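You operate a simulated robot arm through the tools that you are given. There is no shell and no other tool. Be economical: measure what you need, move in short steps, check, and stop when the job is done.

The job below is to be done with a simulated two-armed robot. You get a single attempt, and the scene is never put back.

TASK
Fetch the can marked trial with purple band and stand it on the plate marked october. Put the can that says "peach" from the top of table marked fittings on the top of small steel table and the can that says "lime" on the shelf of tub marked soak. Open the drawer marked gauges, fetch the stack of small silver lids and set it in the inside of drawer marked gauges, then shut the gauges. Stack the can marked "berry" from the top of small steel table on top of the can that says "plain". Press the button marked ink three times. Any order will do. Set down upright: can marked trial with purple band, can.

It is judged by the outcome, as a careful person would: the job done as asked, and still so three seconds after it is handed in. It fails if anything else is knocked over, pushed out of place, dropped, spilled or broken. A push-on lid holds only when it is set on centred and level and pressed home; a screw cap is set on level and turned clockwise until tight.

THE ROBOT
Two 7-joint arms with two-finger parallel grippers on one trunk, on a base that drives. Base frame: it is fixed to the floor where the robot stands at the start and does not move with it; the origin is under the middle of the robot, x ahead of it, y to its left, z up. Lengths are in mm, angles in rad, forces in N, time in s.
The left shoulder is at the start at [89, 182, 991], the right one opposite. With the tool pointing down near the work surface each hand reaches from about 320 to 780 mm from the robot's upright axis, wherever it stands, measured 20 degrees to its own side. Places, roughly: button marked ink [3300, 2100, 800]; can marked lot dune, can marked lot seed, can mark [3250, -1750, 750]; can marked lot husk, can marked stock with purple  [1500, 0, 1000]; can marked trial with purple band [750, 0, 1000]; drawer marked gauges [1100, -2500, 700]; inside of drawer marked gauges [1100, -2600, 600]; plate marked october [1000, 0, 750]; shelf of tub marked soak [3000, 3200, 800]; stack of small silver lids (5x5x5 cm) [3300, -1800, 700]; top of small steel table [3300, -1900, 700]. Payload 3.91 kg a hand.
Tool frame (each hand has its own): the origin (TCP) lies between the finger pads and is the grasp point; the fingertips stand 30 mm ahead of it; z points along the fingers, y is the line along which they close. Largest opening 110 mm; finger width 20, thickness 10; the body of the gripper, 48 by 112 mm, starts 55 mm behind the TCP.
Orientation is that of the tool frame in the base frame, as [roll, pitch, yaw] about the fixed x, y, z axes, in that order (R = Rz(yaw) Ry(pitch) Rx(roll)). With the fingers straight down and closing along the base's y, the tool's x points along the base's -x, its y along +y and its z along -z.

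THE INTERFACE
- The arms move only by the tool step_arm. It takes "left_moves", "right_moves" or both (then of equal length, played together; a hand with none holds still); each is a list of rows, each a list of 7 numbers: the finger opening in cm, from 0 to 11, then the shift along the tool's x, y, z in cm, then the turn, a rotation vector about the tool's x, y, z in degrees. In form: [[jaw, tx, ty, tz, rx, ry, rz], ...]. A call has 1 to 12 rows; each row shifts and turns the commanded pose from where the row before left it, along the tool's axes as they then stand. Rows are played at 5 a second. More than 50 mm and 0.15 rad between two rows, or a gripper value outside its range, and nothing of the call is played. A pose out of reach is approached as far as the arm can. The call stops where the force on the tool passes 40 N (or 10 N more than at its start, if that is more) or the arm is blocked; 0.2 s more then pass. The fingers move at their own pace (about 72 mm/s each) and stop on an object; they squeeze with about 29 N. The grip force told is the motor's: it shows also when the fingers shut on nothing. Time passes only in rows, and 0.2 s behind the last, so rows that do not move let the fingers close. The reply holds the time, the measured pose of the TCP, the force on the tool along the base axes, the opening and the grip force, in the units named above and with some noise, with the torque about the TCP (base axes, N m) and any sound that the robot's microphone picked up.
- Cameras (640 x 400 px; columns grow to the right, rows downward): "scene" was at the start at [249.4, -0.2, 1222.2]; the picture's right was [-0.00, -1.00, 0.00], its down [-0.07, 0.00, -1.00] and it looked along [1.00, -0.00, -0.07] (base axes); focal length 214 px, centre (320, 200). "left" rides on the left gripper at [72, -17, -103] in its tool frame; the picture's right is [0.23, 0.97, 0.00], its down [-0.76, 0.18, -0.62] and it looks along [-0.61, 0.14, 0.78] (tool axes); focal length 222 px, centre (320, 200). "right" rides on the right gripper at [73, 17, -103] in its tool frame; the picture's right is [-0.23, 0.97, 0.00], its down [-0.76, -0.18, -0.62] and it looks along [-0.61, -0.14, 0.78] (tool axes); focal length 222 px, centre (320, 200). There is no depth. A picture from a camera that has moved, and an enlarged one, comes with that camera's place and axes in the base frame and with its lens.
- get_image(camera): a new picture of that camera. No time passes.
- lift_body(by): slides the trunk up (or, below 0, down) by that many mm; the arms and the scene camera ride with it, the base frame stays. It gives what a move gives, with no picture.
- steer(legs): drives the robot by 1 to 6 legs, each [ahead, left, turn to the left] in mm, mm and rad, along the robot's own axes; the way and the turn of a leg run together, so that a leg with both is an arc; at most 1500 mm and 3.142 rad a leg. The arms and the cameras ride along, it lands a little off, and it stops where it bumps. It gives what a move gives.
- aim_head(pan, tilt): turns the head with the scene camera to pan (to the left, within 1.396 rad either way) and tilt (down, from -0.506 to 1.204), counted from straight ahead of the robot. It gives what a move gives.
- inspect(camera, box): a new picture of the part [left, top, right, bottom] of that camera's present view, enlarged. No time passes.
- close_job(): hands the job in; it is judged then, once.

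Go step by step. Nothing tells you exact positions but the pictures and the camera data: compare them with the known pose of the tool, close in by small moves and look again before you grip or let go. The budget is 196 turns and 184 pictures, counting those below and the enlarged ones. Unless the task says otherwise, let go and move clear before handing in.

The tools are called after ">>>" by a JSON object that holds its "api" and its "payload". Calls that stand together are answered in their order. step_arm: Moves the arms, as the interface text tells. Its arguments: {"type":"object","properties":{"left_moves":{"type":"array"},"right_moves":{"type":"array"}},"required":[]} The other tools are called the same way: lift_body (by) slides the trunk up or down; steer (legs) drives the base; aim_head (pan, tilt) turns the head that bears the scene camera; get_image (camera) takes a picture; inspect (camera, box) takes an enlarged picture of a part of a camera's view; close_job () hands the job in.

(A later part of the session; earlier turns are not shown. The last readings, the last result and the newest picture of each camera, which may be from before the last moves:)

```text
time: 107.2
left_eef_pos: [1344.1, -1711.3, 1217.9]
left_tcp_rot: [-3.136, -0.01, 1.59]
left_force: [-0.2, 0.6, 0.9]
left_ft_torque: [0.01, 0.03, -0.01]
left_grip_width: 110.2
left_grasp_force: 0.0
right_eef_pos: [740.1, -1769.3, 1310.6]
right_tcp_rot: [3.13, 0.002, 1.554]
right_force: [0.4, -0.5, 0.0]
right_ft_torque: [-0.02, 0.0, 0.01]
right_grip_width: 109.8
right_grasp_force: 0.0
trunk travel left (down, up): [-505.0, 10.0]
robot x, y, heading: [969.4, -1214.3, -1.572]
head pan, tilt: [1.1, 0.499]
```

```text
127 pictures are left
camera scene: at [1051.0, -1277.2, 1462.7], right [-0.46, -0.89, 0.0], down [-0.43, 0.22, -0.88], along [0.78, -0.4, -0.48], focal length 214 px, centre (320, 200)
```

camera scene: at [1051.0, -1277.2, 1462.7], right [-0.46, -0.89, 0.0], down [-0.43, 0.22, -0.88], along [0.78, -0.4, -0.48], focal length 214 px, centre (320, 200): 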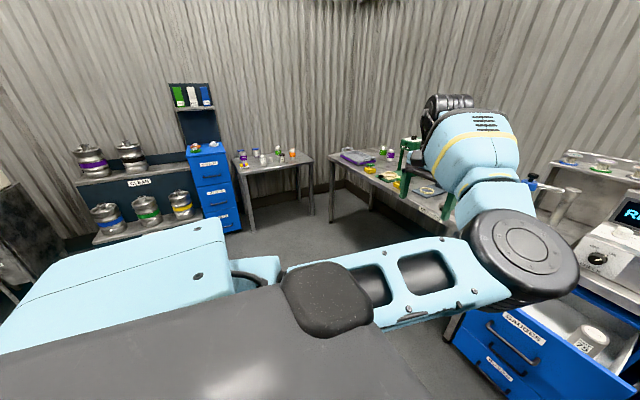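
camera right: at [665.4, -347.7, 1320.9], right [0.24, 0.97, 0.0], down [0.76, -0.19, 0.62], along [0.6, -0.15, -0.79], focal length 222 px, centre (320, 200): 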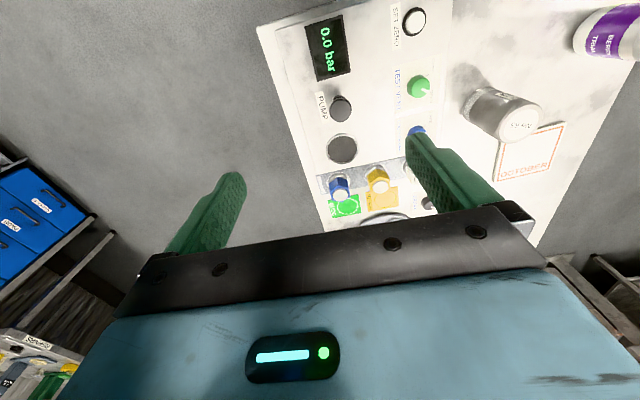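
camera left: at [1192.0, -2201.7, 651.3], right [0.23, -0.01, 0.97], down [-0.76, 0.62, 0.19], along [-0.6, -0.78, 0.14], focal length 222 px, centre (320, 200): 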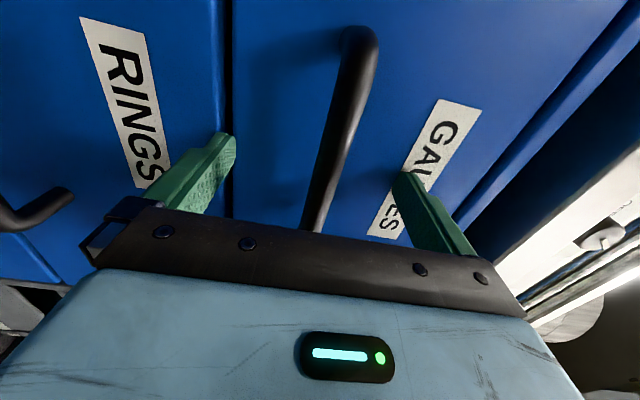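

I turn to face the small steel table and drive toward it, stopping short.

>>> {"api": "steer", "payload": {"legs": [[0, 0, 1.572], [1150, -480, 0]]}}

>>> {"api": "aim_head", "payload": {"pan": 0, "tilt": 0.5}}

>>> {"api": "get_image", "payload": {"camera": "scene"}}

```text
time: 117.1
left_eef_pos: [2589.0, -1365.8, 1218.5]
left_tcp_rot: [-3.139, -0.009, -3.126]
left_force: [0.2, 0.2, 0.7]
left_ft_torque: [0.03, 0.02, 0.05]
left_grip_width: 109.9
left_grasp_force: 0.1
right_eef_pos: [2642.4, -1969.5, 1310.6]
right_tcp_rot: [3.132, 0.001, 3.12]
right_force: [-0.8, -0.4, 0.4]
right_ft_torque: [0.01, -0.01, 0.0]
right_grip_width: 110.0
right_grasp_force: 0.0
trunk travel left (down, up): [-505.0, 10.0]
robot x, y, heading: [2086.6, -1732.1, -0.014]
head pan, tilt: [1.1, 0.499]
```

```text
time: 118.5
left_eef_pos: [2589.4, -1363.3, 1218.4]
left_tcp_rot: [-3.139, -0.007, -3.124]
left_force: [-0.7, -0.1, 0.8]
left_ft_torque: [0.0, 0.02, -0.02]
left_grip_width: 110.2
left_grasp_force: 0.0
right_eef_pos: [2643.5, -1969.5, 1310.6]
right_tcp_rot: [3.131, 0.002, 3.119]
right_force: [-0.2, 0.1, -1.0]
right_ft_torque: [0.02, 0.01, -0.03]
right_grip_width: 110.1
right_grasp_force: 0.0
trunk travel left (down, up): [-505.0, 10.0]
robot x, y, heading: [2090.2, -1733.2, -0.01]
head pan, tilt: [0.0, 0.499]
```

```text
126 pictures are left
camera scene: at [2200.2, -1734.9, 1462.7], right [-0.01, -1.0, 0.0], down [-0.48, 0.01, -0.88], along [0.88, -0.01, -0.48], focal length 214 px, centre (320, 200)
```

scene: 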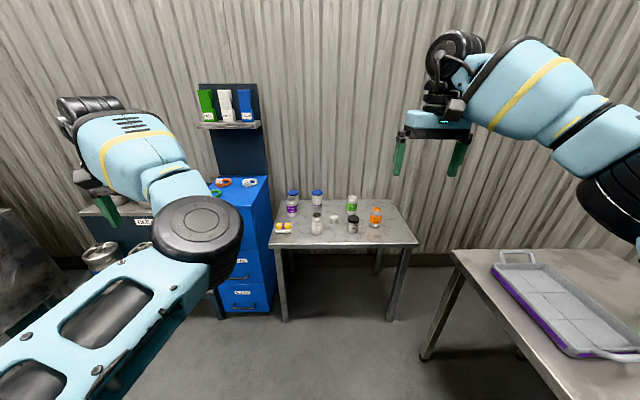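

>>> {"api": "inspect", "payload": {"camera": "scene", "box": [260, 175, 420, 275]}}

```text
4.00 times, centred on (340, 225) of scene
camera zoom: at [2200.2, -1734.9, 1462.7], right [-0.01, -1.0, 0.0], down [-0.48, 0.01, -0.88], along [0.88, -0.01, -0.48], focal length 858 px, centre (240, 100)
```

zoom: 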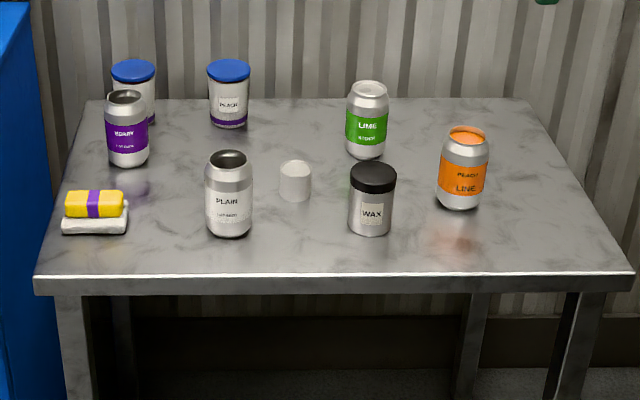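

Small steel table holds berry and plain (both open tops), lime, peach, wax, and the small white/silver lid stack. I bring the left hand inward to avoid the blue cabinet, then drive closer.

>>> {"api": "step_arm", "payload": {"left_moves": [[11, 0, -4, 0, 0, 0, 0], [11, 0, -4, 0, 0, 0, 0], [11, 0, -4, 0, 0, 0, 0], [11, 0, -4, 0, 0, 0, 0], [11, 0, 0, 0, 0, 0, 0]]}}

>>> {"api": "steer", "payload": {"legs": [[380, 0, 0.01]]}}

>>> {"api": "aim_head", "payload": {"pan": 0, "tilt": 0.65}}

>>> {"api": "get_image", "payload": {"camera": "scene"}}

```text
time: 119.7
left_eef_pos: [2611.4, -1383.6, 1218.5]
left_tcp_rot: [-3.137, -0.012, -3.104]
left_force: [-0.2, 0.6, 0.3]
left_ft_torque: [0.01, 0.03, -0.01]
left_grip_width: 110.0
left_grasp_force: 0.2
left hand out of reach, approached as far as the arm can: row 1, 2, 3, 4
right_eef_pos: [2641.8, -1968.9, 1311.0]
right_tcp_rot: [3.132, 0.002, 3.12]
right_force: [-0.2, 0.4, -0.5]
right_ft_torque: [0.02, -0.01, -0.02]
right_grip_width: 110.0
right_grasp_force: 0.0
trunk travel left (down, up): [-505.0, 10.0]
robot x, y, heading: [2086.5, -1734.1, -0.015]
head pan, tilt: [0.0, 0.499]
```

```text
time: 122.0
left_eef_pos: [2980.4, -1384.3, 1222.7]
left_tcp_rot: [-3.135, -0.004, -3.097]
left_force: [-0.1, 0.9, -0.5]
left_ft_torque: [-0.01, 0.05, 0.01]
left_grip_width: 109.9
left_grasp_force: 0.0
right_eef_pos: [3014.1, -1969.4, 1310.6]
right_tcp_rot: [3.132, 0.003, 3.124]
right_force: [0.3, -0.4, 0.8]
right_ft_torque: [-0.01, -0.01, -0.02]
right_grip_width: 109.7
right_grasp_force: 0.1
trunk travel left (down, up): [-505.0, 10.0]
robot x, y, heading: [2459.9, -1736.8, -0.006]
head pan, tilt: [0.0, 0.499]
```

```text
time: 122.7
left_eef_pos: [2982.5, -1382.2, 1222.9]
left_tcp_rot: [-3.138, -0.005, -3.095]
left_force: [-0.2, -1.2, 0.4]
left_ft_torque: [0.04, 0.0, -0.02]
left_grip_width: 110.0
left_grasp_force: 0.2
right_eef_pos: [3015.0, -1969.4, 1311.7]
right_tcp_rot: [3.13, 0.001, 3.126]
right_force: [0.6, -0.4, 0.9]
right_ft_torque: [0.03, -0.04, 0.03]
right_grip_width: 110.0
right_grasp_force: 0.0
trunk travel left (down, up): [-505.0, 10.0]
robot x, y, heading: [2455.9, -1739.3, -0.006]
head pan, tilt: [0.0, 0.649]
```

```text
124 pictures are left
camera scene: at [2568.3, -1738.0, 1449.4], right [-0.01, -1.0, 0.0], down [-0.6, 0.0, -0.8], along [0.8, -0.01, -0.6], focal length 214 px, centre (320, 200)
```

scene: 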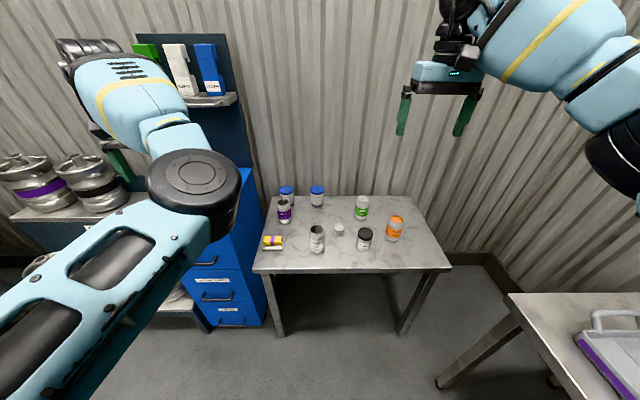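

The left arm's elbow is in a poor branch; I raise the hand to restore its usual pose relative to the raised trunk.

>>> {"api": "step_arm", "payload": {"left_moves": [[11, 0, 0, -4, 0, 0, 0], [11, 0, 0, -4, 0, 0, 0], [11, 0, 0, -4, 0, 0, 0], [11, 2, -2, -2, 0, 0, 0], [11, 2, -2, 0, 0, 0, 0], [11, 2, -2, 0, 0, 0, 0], [11, 0, 0, 0, 0, 0, 0]]}}

>>> {"api": "get_image", "payload": {"camera": "scene"}}

```text
time: 124.0
left_eef_pos: [2938.8, -1358.7, 1258.2]
left_tcp_rot: [3.057, -0.235, -2.919]
left_force: [0.2, 0.2, -0.3]
left_ft_torque: [0.01, 0.03, -0.02]
left_grip_width: 110.2
left_grasp_force: 0.1
right_eef_pos: [3017.3, -1969.3, 1309.7]
right_tcp_rot: [3.132, 0.0, 3.125]
right_force: [0.3, -0.2, 0.7]
right_ft_torque: [-0.04, 0.02, -0.02]
right_grip_width: 110.0
right_grasp_force: 0.0
trunk travel left (down, up): [-505.0, 10.0]
robot x, y, heading: [2457.1, -1738.0, -0.01]
head pan, tilt: [0.0, 0.649]
stopped in row 6 (left hand): the arm was blocked; the commanded pose is now the measured one
```

```text
123 pictures are left
camera scene: at [2569.9, -1737.3, 1449.1], right [-0.01, -1.0, 0.0], down [-0.61, 0.0, -0.8], along [0.8, -0.01, -0.61], focal length 214 px, centre (320, 200)
```

scene: 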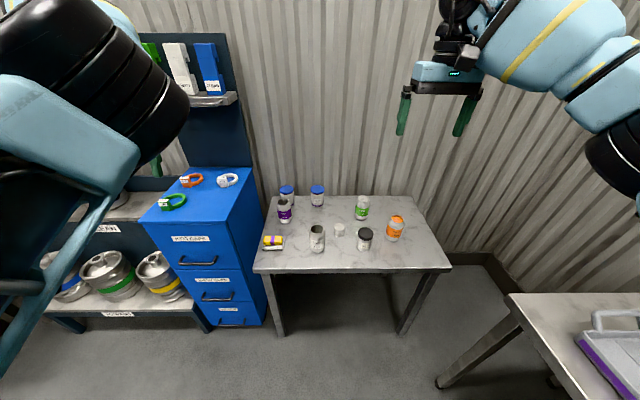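

The elbow has swung up, better. I continue up and in, then level the hand.

>>> {"api": "step_arm", "payload": {"left_moves": [[11, 1, 0, -3, 0, 0, 0], [11, 1, 0, -3, 0, 0, 0], [11, 1, -1, -3, 0, 0, 0], [11, 1, -1, 0, 0, 0, 0], [11, 0, 0, 0, 0, 0, 0]]}}

>>> {"api": "get_image", "payload": {"camera": "scene"}}

```text
time: 125.2
left_eef_pos: [2925.9, -1382.2, 1353.9]
left_tcp_rot: [3.065, -0.238, -2.908]
left_force: [0.3, -0.4, 0.1]
left_ft_torque: [-0.03, 0.01, -0.02]
left_grip_width: 110.0
left_grasp_force: 0.0
right_eef_pos: [3014.3, -1969.2, 1309.9]
right_tcp_rot: [3.131, 0.003, 3.125]
right_force: [0.4, 0.0, -0.5]
right_ft_torque: [-0.02, -0.01, 0.0]
right_grip_width: 110.0
right_grasp_force: 0.0
trunk travel left (down, up): [-505.0, 10.0]
robot x, y, heading: [2460.1, -1735.7, -0.004]
head pan, tilt: [0.0, 0.649]
```

```text
122 pictures are left
camera scene: at [2568.1, -1737.6, 1449.3], right [-0.01, -1.0, 0.0], down [-0.6, 0.0, -0.8], along [0.8, -0.01, -0.6], focal length 214 px, centre (320, 200)
```

scene: 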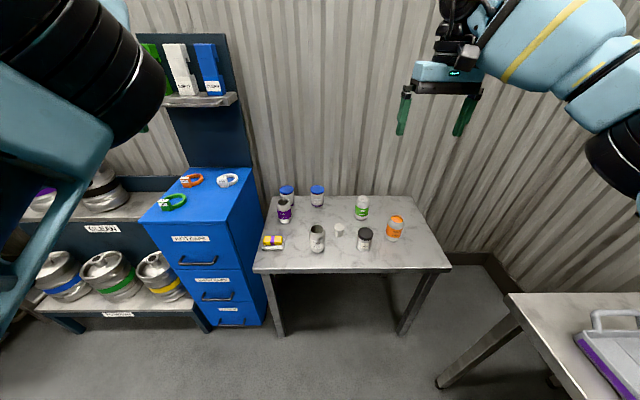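

I level the left hand.

>>> {"api": "step_arm", "payload": {"left_moves": [[11, 0, 0, 0, 4.4, 0, 0], [11, 0, 0, 0, 0, -6.8, 0], [11, 0, 0, 0, 0, -6.8, 0], [11, 0, 0, 0, 0, 0, 6.7], [11, 0, 0, 0, 0, 0, 6.7], [11, 0, -3, 0, 0, 0, 0], [11, 0, -3, 0, 0, 0, 0], [11, 0, 0, 0, 0, 0, 0]]}}

>>> {"api": "steer", "payload": {"legs": [[120, -10, 0]]}}

>>> {"api": "lift_body", "payload": {"by": -230}}

>>> {"api": "get_image", "payload": {"camera": "scene"}}

```text
time: 126.2
left_eef_pos: [2928.7, -1355.6, 1279.3]
left_tcp_rot: [-3.125, -0.152, -2.918]
left_force: [0.2, -0.4, -0.3]
left_ft_torque: [0.03, 0.01, 0.03]
left_grip_width: 109.9
left_grasp_force: 0.0
right_eef_pos: [3015.2, -1971.0, 1310.7]
right_tcp_rot: [3.128, 0.003, 3.124]
right_force: [-0.1, -0.9, 0.4]
right_ft_torque: [0.0, 0.01, -0.01]
right_grip_width: 110.2
right_grasp_force: 0.0
trunk travel left (down, up): [-505.0, 10.0]
robot x, y, heading: [2461.7, -1737.6, -0.002]
head pan, tilt: [0.0, 0.649]
stopped in row 4 (left hand): the arm was blocked; the commanded pose is now the measured one
```

```text
time: 127.4
left_eef_pos: [3044.9, -1366.5, 1281.4]
left_tcp_rot: [-3.124, -0.15, -2.92]
left_force: [-0.5, -0.9, 0.1]
left_ft_torque: [0.05, 0.0, -0.02]
left_grip_width: 110.2
left_grasp_force: 0.0
right_eef_pos: [3134.0, -1981.6, 1311.7]
right_tcp_rot: [3.132, 0.005, 3.123]
right_force: [0.4, -0.7, 0.2]
right_ft_torque: [0.0, 0.01, 0.01]
right_grip_width: 109.9
right_grasp_force: 0.0
trunk travel left (down, up): [-505.0, 10.0]
robot x, y, heading: [2579.3, -1750.8, -0.008]
head pan, tilt: [0.0, 0.649]
```

```text
time: 128.6
left_eef_pos: [3032.8, -1330.0, 1078.0]
left_tcp_rot: [3.126, -0.411, -2.819]
left_force: [0.2, -0.7, 0.2]
left_ft_torque: [-0.02, 0.03, -0.03]
left_grip_width: 110.1
left_grasp_force: 0.0
right_eef_pos: [3139.8, -1982.6, 1209.7]
right_tcp_rot: [3.131, -0.019, 3.123]
right_force: [-0.4, 0.4, 1.3]
right_ft_torque: [0.0, 0.0, -0.01]
right_grip_width: 109.9
right_grasp_force: 0.1
trunk travel left (down, up): [-415.0, 99.0]
robot x, y, heading: [2577.4, -1746.7, -0.011]
head pan, tilt: [0.0, 0.649]
stopped: the arm was blocked; the commanded pose is now the measured one
```

```text
121 pictures are left
camera scene: at [2773.2, -1749.6, 1341.2], right [-0.01, -1.0, 0.0], down [-0.61, 0.01, -0.8], along [0.8, -0.01, -0.61], focal length 214 px, centre (320, 200)
```

scene: 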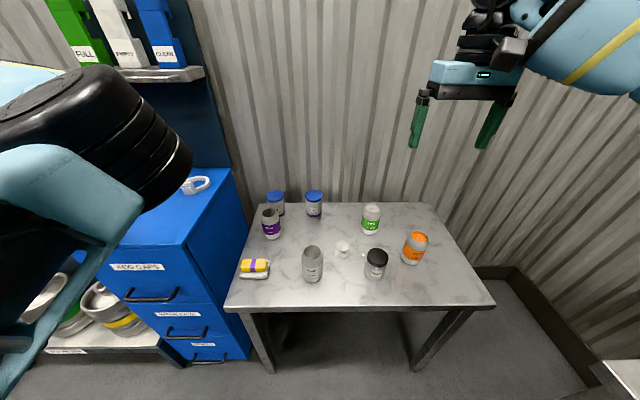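

The left arm remains twisted near the cabinet. I back off to open floor to straighten it out safely.

>>> {"api": "steer", "payload": {"legs": [[-600, 0, 0]]}}

>>> {"api": "aim_head", "payload": {"pan": 0.6, "tilt": 0.3}}

>>> {"api": "get_image", "payload": {"camera": "scene"}}

>>> {"api": "get_image", "payload": {"camera": "left"}}

```text
time: 131.9
left_eef_pos: [2433.3, -1322.7, 1080.3]
left_tcp_rot: [3.128, -0.408, -2.807]
left_force: [-0.8, -0.1, -0.1]
left_ft_torque: [-0.03, 0.0, 0.01]
left_grip_width: 109.9
left_grasp_force: 0.0
right_eef_pos: [2549.5, -1972.0, 1211.3]
right_tcp_rot: [3.133, -0.019, 3.138]
right_force: [-0.1, 0.0, 0.2]
right_ft_torque: [0.02, 0.02, 0.0]
right_grip_width: 109.8
right_grasp_force: 0.1
trunk travel left (down, up): [-415.0, 99.0]
robot x, y, heading: [1988.5, -1743.6, 0.001]
head pan, tilt: [0.0, 0.649]
```

```text
time: 132.9
left_eef_pos: [2432.0, -1323.2, 1082.2]
left_tcp_rot: [3.13, -0.405, -2.806]
left_force: [-0.1, 0.3, 0.5]
left_ft_torque: [0.02, 0.01, 0.0]
left_grip_width: 110.1
left_grasp_force: 0.2
right_eef_pos: [2549.1, -1971.8, 1211.1]
right_tcp_rot: [3.13, -0.017, 3.139]
right_force: [0.5, 0.3, 0.1]
right_ft_torque: [0.01, -0.01, 0.01]
right_grip_width: 110.1
right_grasp_force: 0.1
trunk travel left (down, up): [-415.0, 99.0]
robot x, y, heading: [1985.1, -1745.3, 0.001]
head pan, tilt: [0.6, 0.3]
```

```text
120 pictures are left
camera scene: at [2167.8, -1693.2, 1374.4], right [0.57, -0.82, 0.0], down [-0.24, -0.17, -0.96], along [0.79, 0.54, -0.3], focal length 214 px, centre (320, 200)
```

scene: 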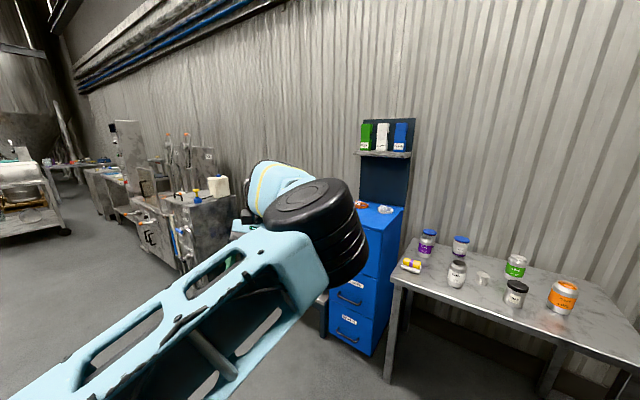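

```text
119 pictures are left
camera left: at [2413.9, -1349.3, 1203.1], right [-0.51, 0.85, 0.1], down [0.84, 0.47, 0.27], along [0.18, 0.22, -0.96], focal length 222 px, centre (320, 200)
```

left: 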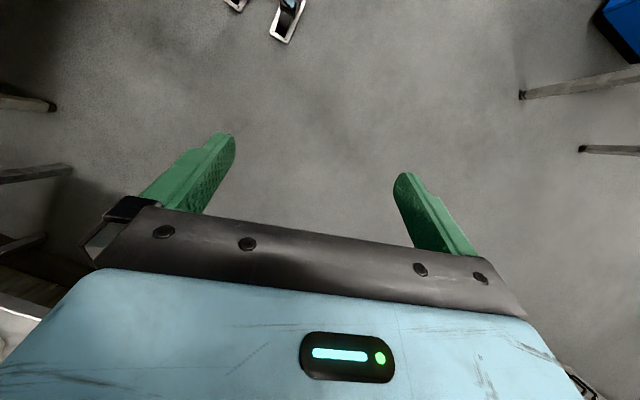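

I stretch the left hand forward-down and level it, to let the elbow unfold.

>>> {"api": "step_arm", "payload": {"left_moves": [[11, -3, -2, 2, 0, -4, 3], [11, -3, -2, 2, 0, -4, 3], [11, -3, -2, 2, 0, -4, 3], [11, -3, -2, 2, 0, -4, 3], [11, -3, -2, 2, 0, -4, 3], [11, -3, -2, 2, 0, -3, 3], [11, -2, -3, 2, 0, 0, 0], [11, 0, -3, 2, 0, 0, 0], [11, 0, 0, 0, 0, 0, 0]]}}

>>> {"api": "get_image", "payload": {"camera": "scene"}}

```text
time: 134.9
left_eef_pos: [2620.5, -1477.0, 891.5]
left_tcp_rot: [-3.092, 0.004, -3.113]
left_force: [0.4, 0.0, 0.7]
left_ft_torque: [0.0, 0.0, -0.02]
left_grip_width: 110.1
left_grasp_force: 0.1
right_eef_pos: [2549.0, -1972.4, 1211.5]
right_tcp_rot: [3.133, -0.019, 3.139]
right_force: [0.0, 0.2, -0.5]
right_ft_torque: [-0.01, 0.0, -0.02]
right_grip_width: 109.9
right_grasp_force: 0.1
trunk travel left (down, up): [-415.0, 99.0]
robot x, y, heading: [1984.5, -1746.4, 0.005]
head pan, tilt: [0.6, 0.3]
```

```text
118 pictures are left
camera scene: at [2167.8, -1692.9, 1374.5], right [0.57, -0.82, 0.0], down [-0.24, -0.17, -0.96], along [0.79, 0.54, -0.3], focal length 214 px, centre (320, 200)
```

scene: 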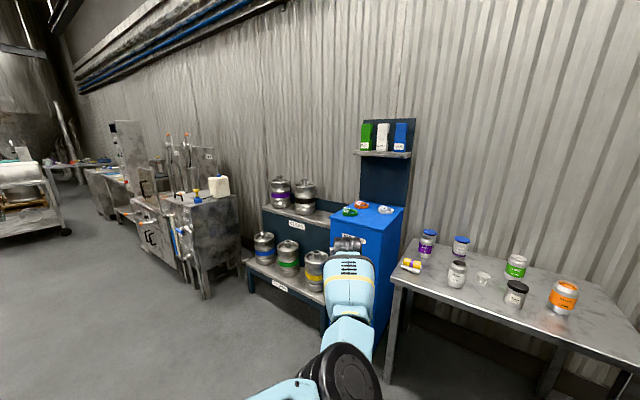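

The left arm is now in a good configuration. I raise it slightly, then drive so the hand comes near the berry can, stopping short to measure.

>>> {"api": "step_arm", "payload": {"left_moves": [[11, 0, 0, -4, 0, 0, 0], [11, 0, 0, -4, -2.5, 0, 0], [11, 0, 0, 0, 0, 0, 0]]}}

>>> {"api": "steer", "payload": {"legs": [[580, -80, 0]]}}

>>> {"api": "aim_head", "payload": {"pan": 0.1, "tilt": 0.7}}

>>> {"api": "get_image", "payload": {"camera": "scene"}}

>>> {"api": "get_image", "payload": {"camera": "left"}}

```text
time: 135.7
left_eef_pos: [2622.7, -1476.6, 969.4]
left_tcp_rot: [-3.135, 0.003, -3.117]
left_force: [0.7, 0.0, 0.2]
left_ft_torque: [0.01, 0.01, -0.01]
left_grip_width: 110.1
left_grasp_force: 0.1
right_eef_pos: [2548.2, -1972.0, 1210.9]
right_tcp_rot: [3.131, -0.019, 3.137]
right_force: [-0.4, 0.2, 0.3]
right_ft_torque: [0.03, -0.03, 0.02]
right_grip_width: 110.3
right_grasp_force: 0.2
trunk travel left (down, up): [-415.0, 99.0]
robot x, y, heading: [1981.6, -1748.4, 0.001]
head pan, tilt: [0.6, 0.3]
```

```text
time: 139.1
left_eef_pos: [3216.9, -1560.2, 969.5]
left_tcp_rot: [-3.135, 0.004, -3.126]
left_force: [0.0, 0.3, 0.5]
left_ft_torque: [-0.02, 0.02, 0.0]
left_grip_width: 110.1
left_grasp_force: 0.0
right_eef_pos: [3137.7, -2055.3, 1211.1]
right_tcp_rot: [3.131, -0.018, 3.13]
right_force: [0.6, 0.1, -0.3]
right_ft_torque: [-0.07, 0.0, 0.0]
right_grip_width: 109.9
right_grasp_force: 0.0
trunk travel left (down, up): [-415.0, 99.0]
robot x, y, heading: [2579.2, -1828.5, -0.004]
head pan, tilt: [0.6, 0.3]
```

```text
time: 140.1
left_eef_pos: [3217.3, -1560.2, 969.1]
left_tcp_rot: [-3.133, 0.003, -3.125]
left_force: [-0.9, -1.1, 0.4]
left_ft_torque: [0.05, 0.01, 0.0]
left_grip_width: 110.1
left_grasp_force: 0.0
right_eef_pos: [3138.7, -2055.2, 1211.2]
right_tcp_rot: [3.129, -0.017, 3.128]
right_force: [0.1, 0.0, -1.0]
right_ft_torque: [0.0, 0.0, 0.03]
right_grip_width: 109.8
right_grasp_force: 0.0
trunk travel left (down, up): [-415.0, 99.0]
robot x, y, heading: [2577.4, -1822.0, -0.001]
head pan, tilt: [0.099, 0.7]
```

```text
117 pictures are left
camera scene: at [2767.3, -1817.2, 1338.4], right [0.1, -1.0, 0.0], down [-0.64, -0.06, -0.77], along [0.76, 0.07, -0.64], focal length 214 px, centre (320, 200)
```

scene: 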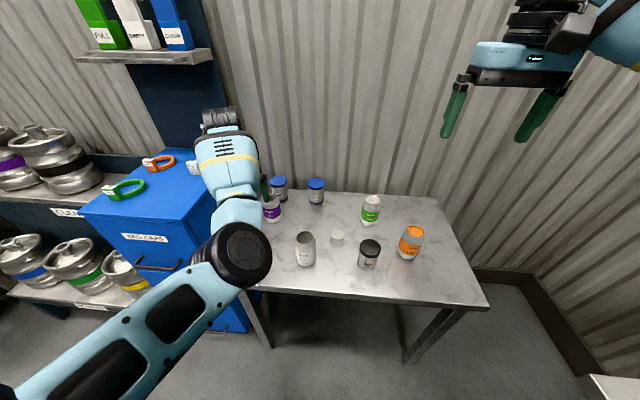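

```text
116 pictures are left
camera left: at [3142.8, -1578.2, 1072.2], right [-0.24, 0.97, -0.01], down [0.76, 0.19, 0.62], along [0.61, 0.15, -0.78], focal length 222 px, centre (320, 200)
```

left: 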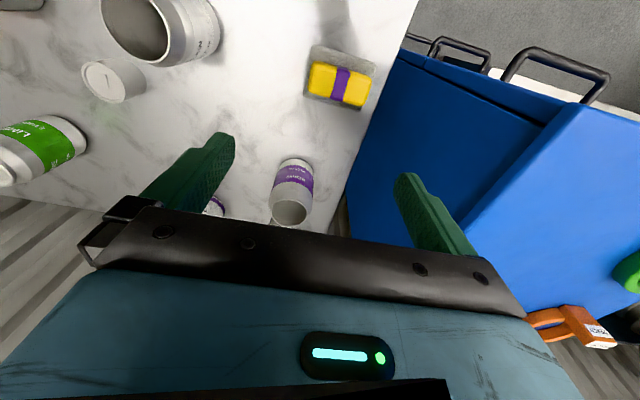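

Berry's base is at about (3337, -1577, 736). I drive ahead 115 mm to keep the arm within reach, then align above it.

>>> {"api": "steer", "payload": {"legs": [[115, -15, 0]]}}

>>> {"api": "get_image", "payload": {"camera": "left"}}

>>> {"api": "get_image", "payload": {"camera": "scene"}}

```text
time: 141.3
left_eef_pos: [3332.6, -1574.5, 970.5]
left_tcp_rot: [-3.135, 0.004, -3.125]
left_force: [0.6, 0.2, -0.5]
left_ft_torque: [0.03, 0.01, 0.0]
left_grip_width: 110.1
left_grasp_force: 0.0
right_eef_pos: [3254.5, -2068.8, 1211.6]
right_tcp_rot: [3.133, -0.019, 3.131]
right_force: [-0.1, -1.1, 0.2]
right_ft_torque: [0.0, 0.01, 0.0]
right_grip_width: 110.1
right_grasp_force: 0.2
trunk travel left (down, up): [-415.0, 99.0]
robot x, y, heading: [2697.2, -1835.7, -0.001]
head pan, tilt: [0.099, 0.7]
```

```text
115 pictures are left
camera left: at [3258.4, -1592.0, 1072.3], right [-0.24, 0.97, -0.01], down [0.76, 0.2, 0.62], along [0.61, 0.15, -0.78], focal length 222 px, centre (320, 200)
```

left: 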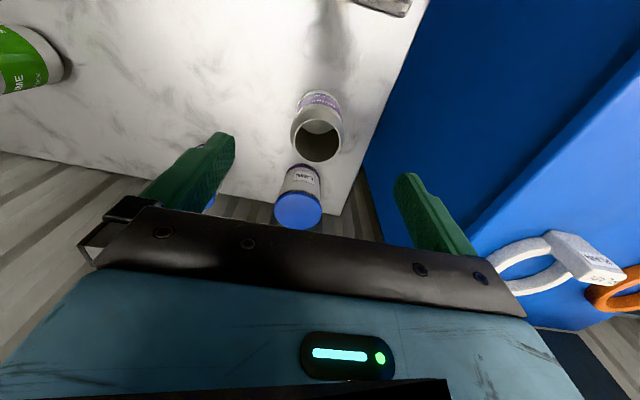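

```text
114 pictures are left
camera scene: at [2883.3, -1831.9, 1338.4], right [0.1, -1.0, 0.0], down [-0.64, -0.06, -0.77], along [0.76, 0.08, -0.64], focal length 214 px, centre (320, 200)
```

scene: 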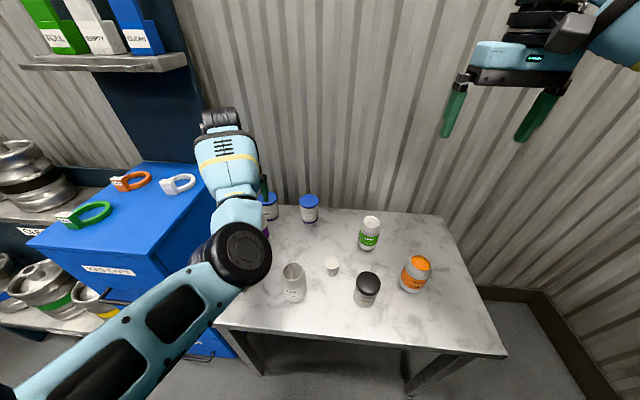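

Refined: berry mouth at (3362, -1571, 834). I move above and descend to just over it.

>>> {"api": "step_arm", "payload": {"left_moves": [[11, -3, 0.3, 0, 0, 0, 0], [11, 0, 0, 3, 0, 0, 0], [11, 0, 0, 3, 0, 0, 0], [11, 0, 0, 3, 0, 0, 0], [11, 0, 0, 0, 0, 0, 0]]}}

>>> {"api": "get_image", "payload": {"camera": "left"}}

```text
time: 142.5
left_eef_pos: [3363.2, -1570.9, 879.3]
left_tcp_rot: [-3.135, 0.003, -3.124]
left_force: [0.2, 0.0, -1.3]
left_ft_torque: [0.01, 0.0, 0.0]
left_grip_width: 110.0
left_grasp_force: 0.0
right_eef_pos: [3254.4, -2068.8, 1210.8]
right_tcp_rot: [3.133, -0.016, 3.133]
right_force: [-0.2, 0.8, 0.3]
right_ft_torque: [-0.02, -0.04, -0.02]
right_grip_width: 109.8
right_grasp_force: 0.0
trunk travel left (down, up): [-415.0, 99.0]
robot x, y, heading: [2692.6, -1842.1, -0.005]
head pan, tilt: [0.099, 0.7]
```

```text
113 pictures are left
camera left: at [3289.8, -1588.7, 982.1], right [-0.24, 0.97, -0.01], down [0.76, 0.2, 0.63], along [0.61, 0.15, -0.78], focal length 222 px, centre (320, 200)
```

left: 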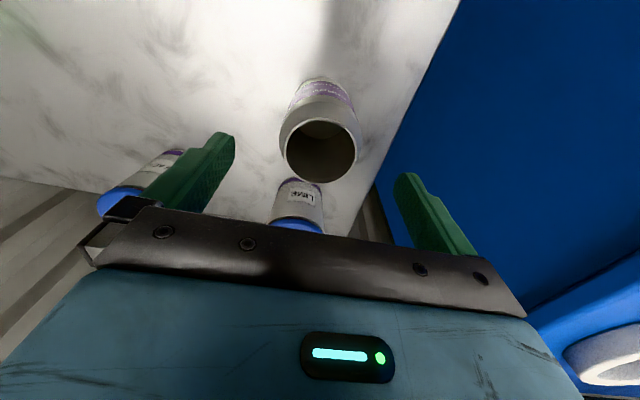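

Aligned. Descend to z≈795.

>>> {"api": "step_arm", "payload": {"left_moves": [[11, 0, 0, 2, 0, 0, 0], [11, 0, 0, 2, 0, 0, 0], [11, 0, 0, 2, 0, 0, 0], [11, 0, 0, 2.5, 0, 0, 0], [11, 0, 0, 0, 0, 0, 0]]}}

>>> {"api": "get_image", "payload": {"camera": "left"}}

>>> {"api": "get_image", "payload": {"camera": "scene"}}

```text
time: 143.7
left_eef_pos: [3366.1, -1571.7, 794.8]
left_tcp_rot: [-3.134, 0.002, -3.123]
left_force: [-0.1, 0.5, 0.4]
left_ft_torque: [0.0, 0.03, 0.03]
left_grip_width: 110.0
left_grasp_force: 0.1
right_eef_pos: [3254.3, -2069.1, 1211.6]
right_tcp_rot: [3.133, -0.017, 3.132]
right_force: [0.1, 0.4, 0.4]
right_ft_torque: [0.0, -0.02, -0.03]
right_grip_width: 109.9
right_grasp_force: 0.0
trunk travel left (down, up): [-415.0, 99.0]
robot x, y, heading: [2696.0, -1839.2, -0.001]
head pan, tilt: [0.099, 0.7]
```

```text
112 pictures are left
camera left: at [3291.6, -1589.7, 897.0], right [-0.24, 0.97, -0.01], down [0.76, 0.2, 0.62], along [0.61, 0.15, -0.78], focal length 222 px, centre (320, 200)
```

left: 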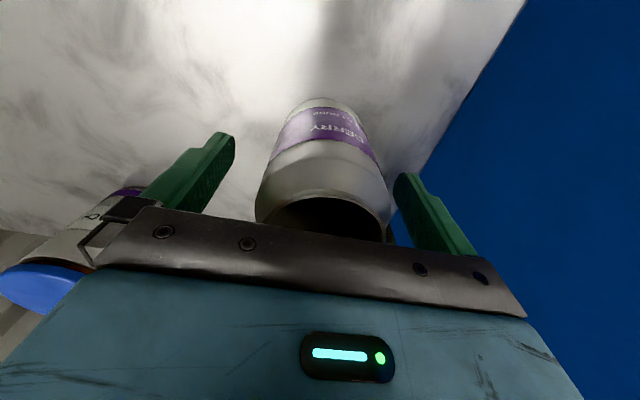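

```text
111 pictures are left
camera scene: at [2883.1, -1832.1, 1338.4], right [0.1, -1.0, 0.0], down [-0.64, -0.06, -0.77], along [0.76, 0.08, -0.64], focal length 214 px, centre (320, 200)
```

scene: 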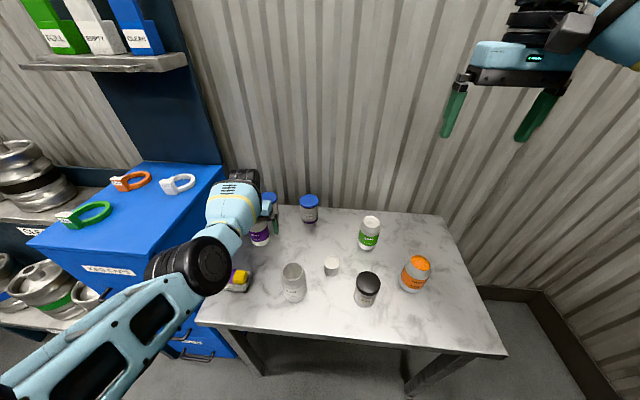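

Close on the berry can and lift.

>>> {"api": "step_arm", "payload": {"left_moves": [[7.5, 0, 0.3, 0, 0, 0, 0], [4, 0, 0, 0, 0, 0, 0], [4, 0, 0, 0, 0, 0, 0], [4, 0, 0, 0, 0, 0, 0], [4, 0, 0, -2, 0, 0, 0], [4, 0, 0, -3, 0, 0, 0], [4, 0, 0, -4, 0, 0, 0], [4, 0, 0, -4, 0, 0, 0], [4, 0, 0, -3, 0, 0, 0], [4, 0, 0, 0, 0, 0, 0]]}}

>>> {"api": "get_image", "payload": {"camera": "scene"}}

```text
time: 145.9
left_eef_pos: [3363.6, -1565.6, 958.4]
left_tcp_rot: [-3.136, 0.002, -3.125]
left_force: [-0.4, -0.5, -0.9]
left_ft_torque: [0.05, -0.02, 0.02]
left_grip_width: 64.2
left_grasp_force: 28.7
right_eef_pos: [3255.2, -2069.2, 1211.4]
right_tcp_rot: [3.132, -0.018, 3.131]
right_force: [-0.5, -0.1, -1.1]
right_ft_torque: [0.0, 0.02, 0.02]
right_grip_width: 110.1
right_grasp_force: 0.1
trunk travel left (down, up): [-415.0, 99.0]
robot x, y, heading: [2691.3, -1838.0, -0.002]
head pan, tilt: [0.099, 0.7]
```

```text
110 pictures are left
camera scene: at [2883.5, -1831.8, 1338.3], right [0.1, -1.0, 0.0], down [-0.64, -0.06, -0.76], along [0.76, 0.08, -0.64], focal length 214 px, centre (320, 200)
```

scene: 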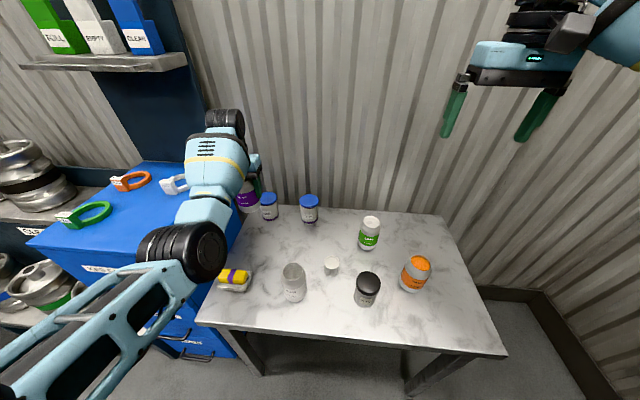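

Berry held, bottom ≈888. Plain stands at about (3188, -1729). I move by base and arm towards it.

>>> {"api": "steer", "payload": {"legs": [[-140, -70, 0]]}}

>>> {"api": "step_arm", "payload": {"left_moves": [[4, 1, -3, 0, 0, 0, 0], [4, 1, -3, 0, 0, 0, 0], [4, 1, -3, 0, 0, 0, 0], [4, 0, 0, 0, 0, 0, 0]]}}

>>> {"api": "get_image", "payload": {"camera": "left"}}

>>> {"api": "get_image", "payload": {"camera": "scene"}}

```text
time: 147.3
left_eef_pos: [3222.4, -1632.9, 957.5]
left_tcp_rot: [-3.134, 0.003, -3.125]
left_force: [-0.8, 0.0, -0.3]
left_ft_torque: [0.0, -0.03, -0.03]
left_grip_width: 64.4
left_grasp_force: 28.8
right_eef_pos: [3114.4, -2138.1, 1211.3]
right_tcp_rot: [3.13, -0.018, 3.131]
right_force: [-0.8, -0.9, -0.3]
right_ft_torque: [-0.02, 0.02, 0.0]
right_grip_width: 110.0
right_grasp_force: 0.0
trunk travel left (down, up): [-415.0, 99.0]
robot x, y, heading: [2551.9, -1906.5, -0.004]
head pan, tilt: [0.099, 0.7]
```

```text
time: 148.3
left_eef_pos: [3193.1, -1720.8, 957.7]
left_tcp_rot: [-3.135, 0.001, -3.125]
left_force: [0.7, -0.2, 0.7]
left_ft_torque: [-0.03, 0.01, -0.03]
left_grip_width: 64.0
left_grasp_force: 29.2
right_eef_pos: [3115.2, -2138.3, 1211.6]
right_tcp_rot: [3.13, -0.018, 3.131]
right_force: [-0.9, -0.1, 0.0]
right_ft_torque: [-0.01, 0.01, -0.06]
right_grip_width: 110.1
right_grasp_force: 0.1
trunk travel left (down, up): [-415.0, 99.0]
robot x, y, heading: [2554.5, -1910.8, -0.001]
head pan, tilt: [0.099, 0.7]
```

```text
109 pictures are left
camera left: at [3120.1, -1739.9, 1060.3], right [-0.24, 0.97, -0.01], down [0.76, 0.2, 0.62], along [0.61, 0.15, -0.78], focal length 222 px, centre (320, 200)
```

left: 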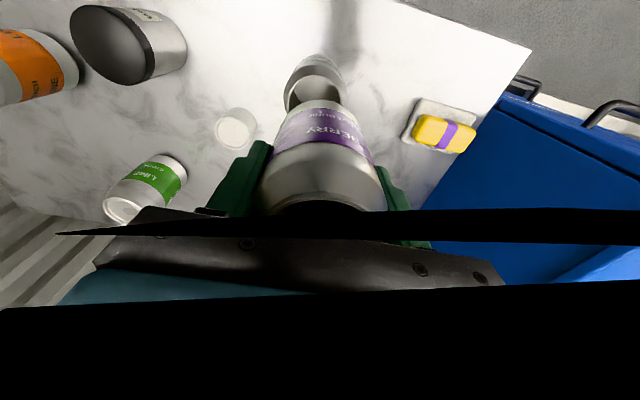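

```text
108 pictures are left
camera scene: at [2743.8, -1899.7, 1338.3], right [0.1, -1.0, 0.0], down [-0.64, -0.06, -0.76], along [0.76, 0.07, -0.64], focal length 214 px, centre (320, 200)
```

scene: 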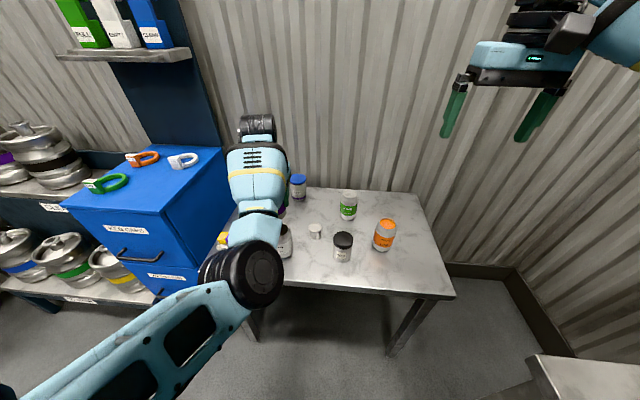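

I need a sharper fix on plain's position; I use the right hand's camera as well.

>>> {"api": "get_image", "payload": {"camera": "right"}}

>>> {"api": "inspect", "payload": {"camera": "left", "box": [240, 30, 400, 130]}}

```text
107 pictures are left
camera right: at [3046.1, -2120.1, 1315.4], right [0.24, 0.97, 0.01], down [0.77, -0.19, 0.61], along [0.59, -0.14, -0.79], focal length 222 px, centre (320, 200)
```

right: 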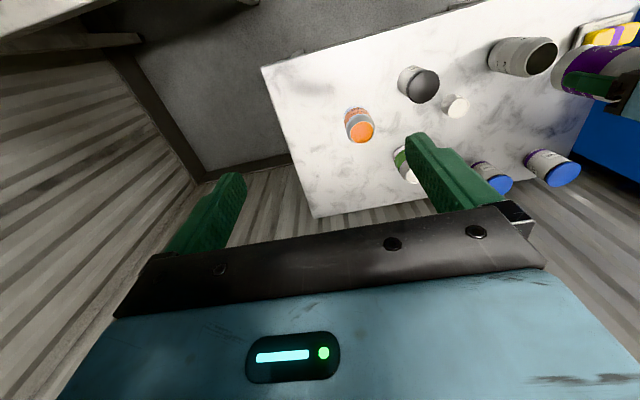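

```text
4.00 times, centred on (320, 80) of left
camera zoom: at [3120.1, -1739.9, 1060.3], right [-0.24, 0.97, -0.01], down [0.76, 0.2, 0.62], along [0.61, 0.15, -0.78], focal length 888 px, centre (320, 680)
```

zoom: 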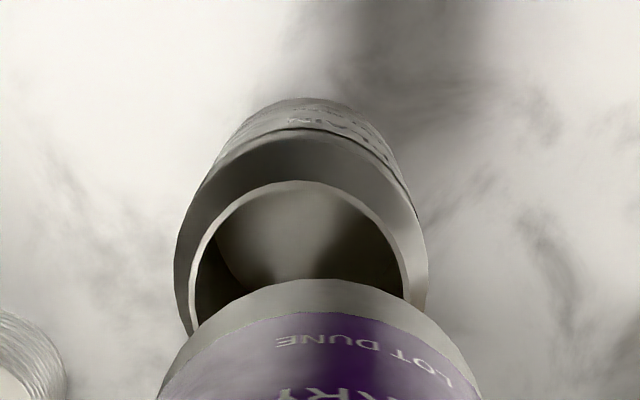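

Both views agree: plain centre (3182, -1732). I shift the berry over it.

>>> {"api": "step_arm", "payload": {"left_moves": [[4, 1.0, -1.1, 0, 0, 0, 0], [4, 0, 0, 0, 0, 0, 0]]}}

>>> {"api": "inspect", "payload": {"camera": "right", "box": [440, 0, 640, 125]}}

>>> {"api": "inspect", "payload": {"camera": "left", "box": [240, 30, 400, 130]}}

```text
time: 148.9
left_eef_pos: [3191.7, -1718.7, 958.6]
left_tcp_rot: [3.139, 0.008, -3.102]
left_force: [0.2, -0.1, -0.2]
left_ft_torque: [0.01, 0.03, 0.03]
left_grip_width: 64.2
left_grasp_force: 29.0
left hand out of reach, approached as far as the arm can: row 1
right_eef_pos: [3115.6, -2139.3, 1211.8]
right_tcp_rot: [3.131, -0.017, 3.132]
right_force: [0.0, -0.4, -0.2]
right_ft_torque: [0.0, -0.02, -0.02]
right_grip_width: 110.0
right_grasp_force: 0.1
trunk travel left (down, up): [-415.0, 99.0]
robot x, y, heading: [2553.4, -1909.0, -0.0]
head pan, tilt: [0.099, 0.7]
```

```text
3.20 times, centred on (540, 62) of right
camera zoom: at [3046.0, -2120.8, 1315.4], right [0.24, 0.97, 0.01], down [0.77, -0.19, 0.61], along [0.59, -0.14, -0.79], focal length 711 px, centre (-384, 640)
```

zoom: 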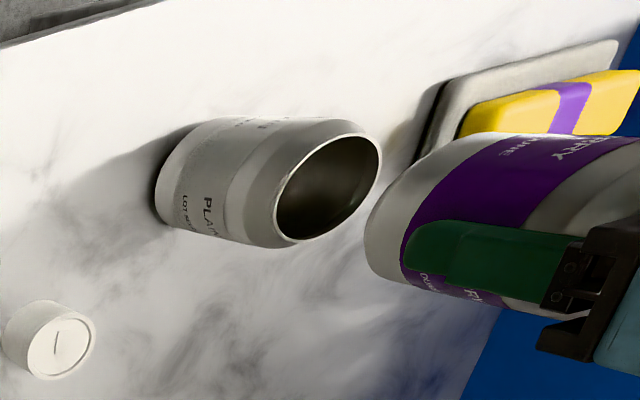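

```text
4.00 times, centred on (320, 80) of left
camera zoom: at [3117.0, -1738.8, 1060.0], right [-0.27, 0.96, 0.0], down [0.75, 0.21, 0.63], along [0.61, 0.17, -0.78], focal length 888 px, centre (320, 680)
```

zoom: 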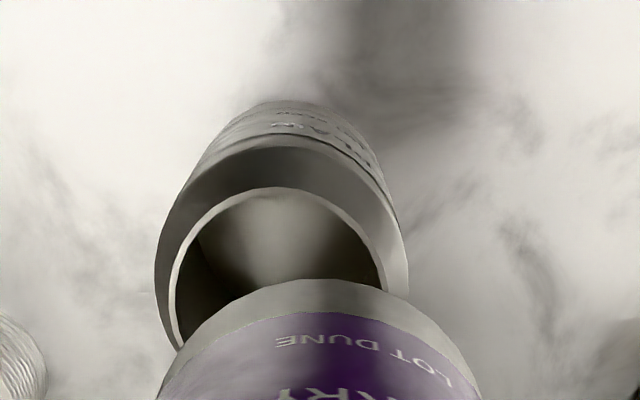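

The arm is at a limit; I step the arm back 2 cm and use the base for the shift.

>>> {"api": "step_arm", "payload": {"left_moves": [[4, -1.5, 2.6, 0, 0, 0, 0], [4, 0, 0, 0, 0, 0, 0]]}}

>>> {"api": "steer", "payload": {"legs": [[-15, -27, 0]]}}

```text
time: 149.5
left_eef_pos: [3203.6, -1707.4, 955.7]
left_tcp_rot: [-3.136, 0.003, -3.127]
left_force: [-0.3, -0.8, 0.5]
left_ft_torque: [0.01, -0.01, -0.04]
left_grip_width: 63.9
left_grasp_force: 29.4
right_eef_pos: [3114.0, -2138.3, 1212.1]
right_tcp_rot: [3.131, -0.018, 3.132]
right_force: [0.5, 0.2, 0.6]
right_ft_torque: [-0.02, -0.01, -0.01]
right_grip_width: 109.6
right_grasp_force: 0.1
trunk travel left (down, up): [-415.0, 99.0]
robot x, y, heading: [2554.0, -1907.3, -0.004]
head pan, tilt: [0.099, 0.7]
```

```text
time: 150.4
left_eef_pos: [3189.3, -1731.7, 956.5]
left_tcp_rot: [-3.135, 0.004, -3.125]
left_force: [1.3, 0.4, -0.2]
left_ft_torque: [-0.01, 0.03, -0.04]
left_grip_width: 64.0
left_grasp_force: 28.8
right_eef_pos: [3099.7, -2163.8, 1211.0]
right_tcp_rot: [3.131, -0.017, 3.13]
right_force: [-0.4, -0.1, -1.6]
right_ft_torque: [0.01, -0.03, -0.01]
right_grip_width: 110.2
right_grasp_force: 0.0
trunk travel left (down, up): [-415.0, 99.0]
robot x, y, heading: [2538.9, -1936.6, -0.001]
head pan, tilt: [0.099, 0.7]
```

y matches; fine-tune x by 6 mm and lower 4 cm, then look.

>>> {"api": "step_arm", "payload": {"left_moves": [[4, 0.6, 0, 1, 0, 0, 0], [4, 0, 0, 1.5, 0, 0, 0], [4, 0, 0, 1.2, 0, 0, 0], [4, 0, 0, 0, 0, 0, 0]]}}

>>> {"api": "inspect", "payload": {"camera": "right", "box": [440, 0, 640, 125]}}

>>> {"api": "inspect", "payload": {"camera": "left", "box": [220, 30, 420, 155]}}

>>> {"api": "inspect", "payload": {"camera": "scene", "box": [220, 150, 380, 250]}}

```text
time: 151.4
left_eef_pos: [3182.3, -1731.5, 917.4]
left_tcp_rot: [-3.135, 0.003, -3.126]
left_force: [0.2, -0.1, -0.2]
left_ft_torque: [-0.01, -0.02, -0.03]
left_grip_width: 64.0
left_grasp_force: 28.9
right_eef_pos: [3100.5, -2163.9, 1211.4]
right_tcp_rot: [3.132, -0.018, 3.131]
right_force: [0.0, -0.5, -0.7]
right_ft_torque: [-0.02, -0.03, 0.02]
right_grip_width: 110.0
right_grasp_force: 0.1
trunk travel left (down, up): [-415.0, 99.0]
robot x, y, heading: [2539.6, -1935.4, -0.001]
head pan, tilt: [0.099, 0.7]
```

```text
3.20 times, centred on (540, 62) of right
camera zoom: at [3031.6, -2146.3, 1315.4], right [0.24, 0.97, 0.01], down [0.77, -0.19, 0.61], along [0.59, -0.14, -0.79], focal length 711 px, centre (-384, 640)
```

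zoom: 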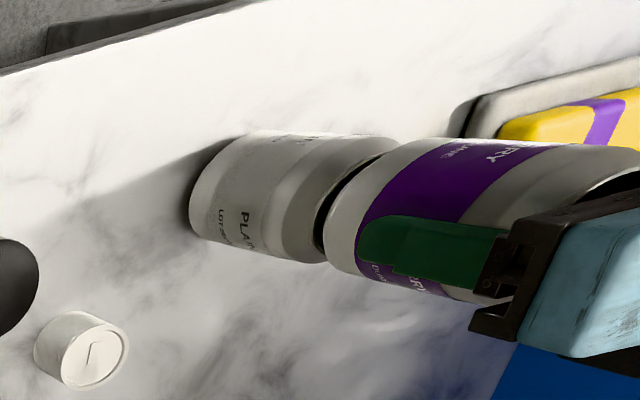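

```text
3.20 times, centred on (320, 92) of left
camera zoom: at [3108.8, -1750.3, 1020.3], right [-0.24, 0.97, -0.01], down [0.76, 0.2, 0.62], along [0.61, 0.15, -0.78], focal length 711 px, centre (320, 544)
```

zoom: 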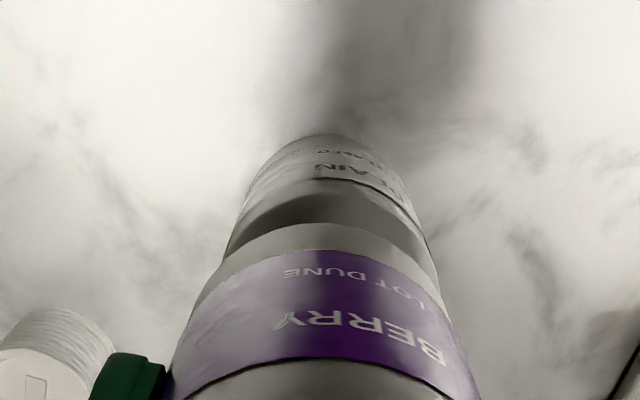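

```text
4.00 times, centred on (300, 200) of scene
camera zoom: at [2729.3, -1926.0, 1338.4], right [0.1, -1.0, 0.0], down [-0.64, -0.06, -0.77], along [0.76, 0.07, -0.64], focal length 858 px, centre (400, 200)
```

zoom: 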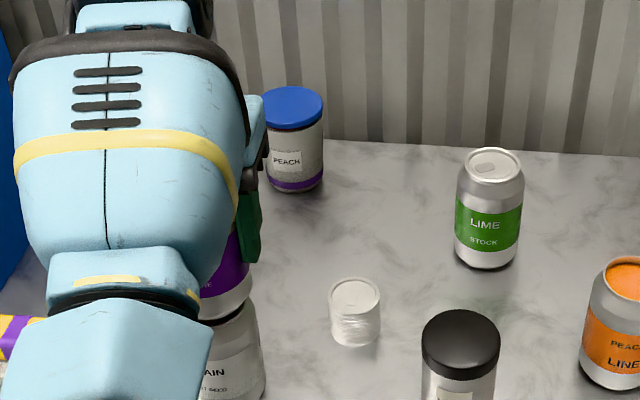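

The two cans are coaxial in both views. I lower in small steps until contact.

>>> {"api": "step_arm", "payload": {"left_moves": [[4, 0, 0, 0.4, 0, 0, 0], [4, 0, 0, 0.3, 0, 0, 0], [4, 0, 0, 0.3, 0, 0, 0], [4, 0, 0, 0, 0, 0, 0]]}}

>>> {"api": "inspect", "payload": {"camera": "right", "box": [480, 10, 640, 110]}}

```text
time: 152.4
left_eef_pos: [3183.6, -1731.8, 908.9]
left_tcp_rot: [-3.138, 0.005, -3.124]
left_force: [-0.5, 0.8, 5.3]
left_ft_torque: [0.04, 0.03, 0.0]
left_grip_width: 64.1
left_grasp_force: 28.9
right_eef_pos: [3101.2, -2163.7, 1211.0]
right_tcp_rot: [3.13, -0.016, 3.131]
right_force: [0.1, -0.1, -0.7]
right_ft_torque: [0.02, 0.01, -0.02]
right_grip_width: 109.9
right_grasp_force: 0.0
trunk travel left (down, up): [-415.0, 99.0]
robot x, y, heading: [2540.2, -1937.6, -0.001]
head pan, tilt: [0.099, 0.7]
```

```text
4.00 times, centred on (560, 60) of right
camera zoom: at [3031.1, -2146.4, 1315.7], right [0.24, 0.97, 0.01], down [0.77, -0.19, 0.61], along [0.59, -0.14, -0.79], focal length 888 px, centre (-640, 760)
```

zoom: 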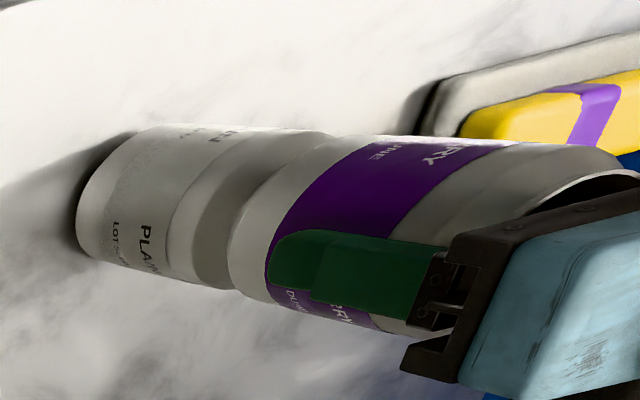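

Contact made (5 N). Release slowly and rise.

>>> {"api": "step_arm", "payload": {"left_moves": [[7, 0, 0, 0, 0, 0, 0], [9, 0, 0, 0, 0, 0, 0], [11, 0, 0, 0, 0, 0, 0], [11, 0, 0, -1, 0, 0, 0], [11, 0, 0, -2, 0, 0, 0], [11, 0, 0, -3, 0, 0, 0], [11, 0, 0, -3, 0, 0, 0], [11, 0, 0, -2, 0, 0, 0], [11, 0, 0, 0, 0, 0, 0]]}}

>>> {"api": "inspect", "payload": {"camera": "right", "box": [440, 0, 640, 125]}}

>>> {"api": "get_image", "payload": {"camera": "left"}}

```text
time: 154.4
left_eef_pos: [3185.6, -1713.4, 1010.4]
left_tcp_rot: [3.137, -0.003, -3.103]
left_force: [-0.2, 0.3, -0.3]
left_ft_torque: [0.02, 0.01, -0.01]
left_grip_width: 109.9
left_grasp_force: 0.0
left hand out of reach, approached as far as the arm can: row 8
right_eef_pos: [3100.2, -2162.4, 1211.0]
right_tcp_rot: [3.132, -0.018, 3.131]
right_force: [0.2, -0.4, 0.2]
right_ft_torque: [0.03, -0.01, 0.03]
right_grip_width: 110.0
right_grasp_force: 0.1
trunk travel left (down, up): [-415.0, 99.0]
robot x, y, heading: [2538.9, -1935.4, -0.001]
head pan, tilt: [0.099, 0.7]
```

```text
3.20 times, centred on (540, 62) of right
camera zoom: at [3031.7, -2146.3, 1315.3], right [0.24, 0.97, 0.01], down [0.77, -0.19, 0.61], along [0.59, -0.14, -0.79], focal length 711 px, centre (-384, 640)
```

zoom: 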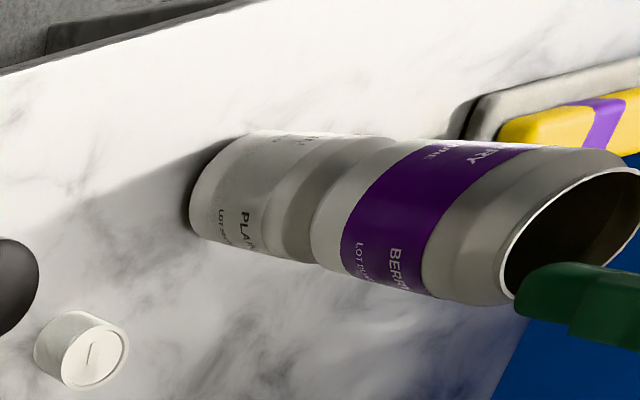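

```text
98 pictures are left
camera left: at [3113.6, -1735.8, 1113.2], right [-0.27, 0.96, 0.0], down [0.76, 0.21, 0.62], along [0.6, 0.17, -0.78], focal length 222 px, centre (320, 200)
```

left: 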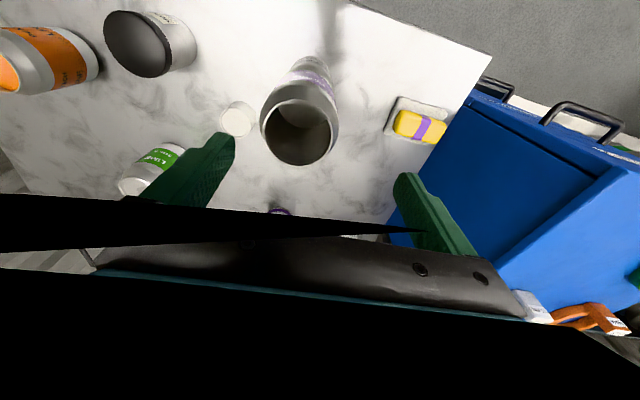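

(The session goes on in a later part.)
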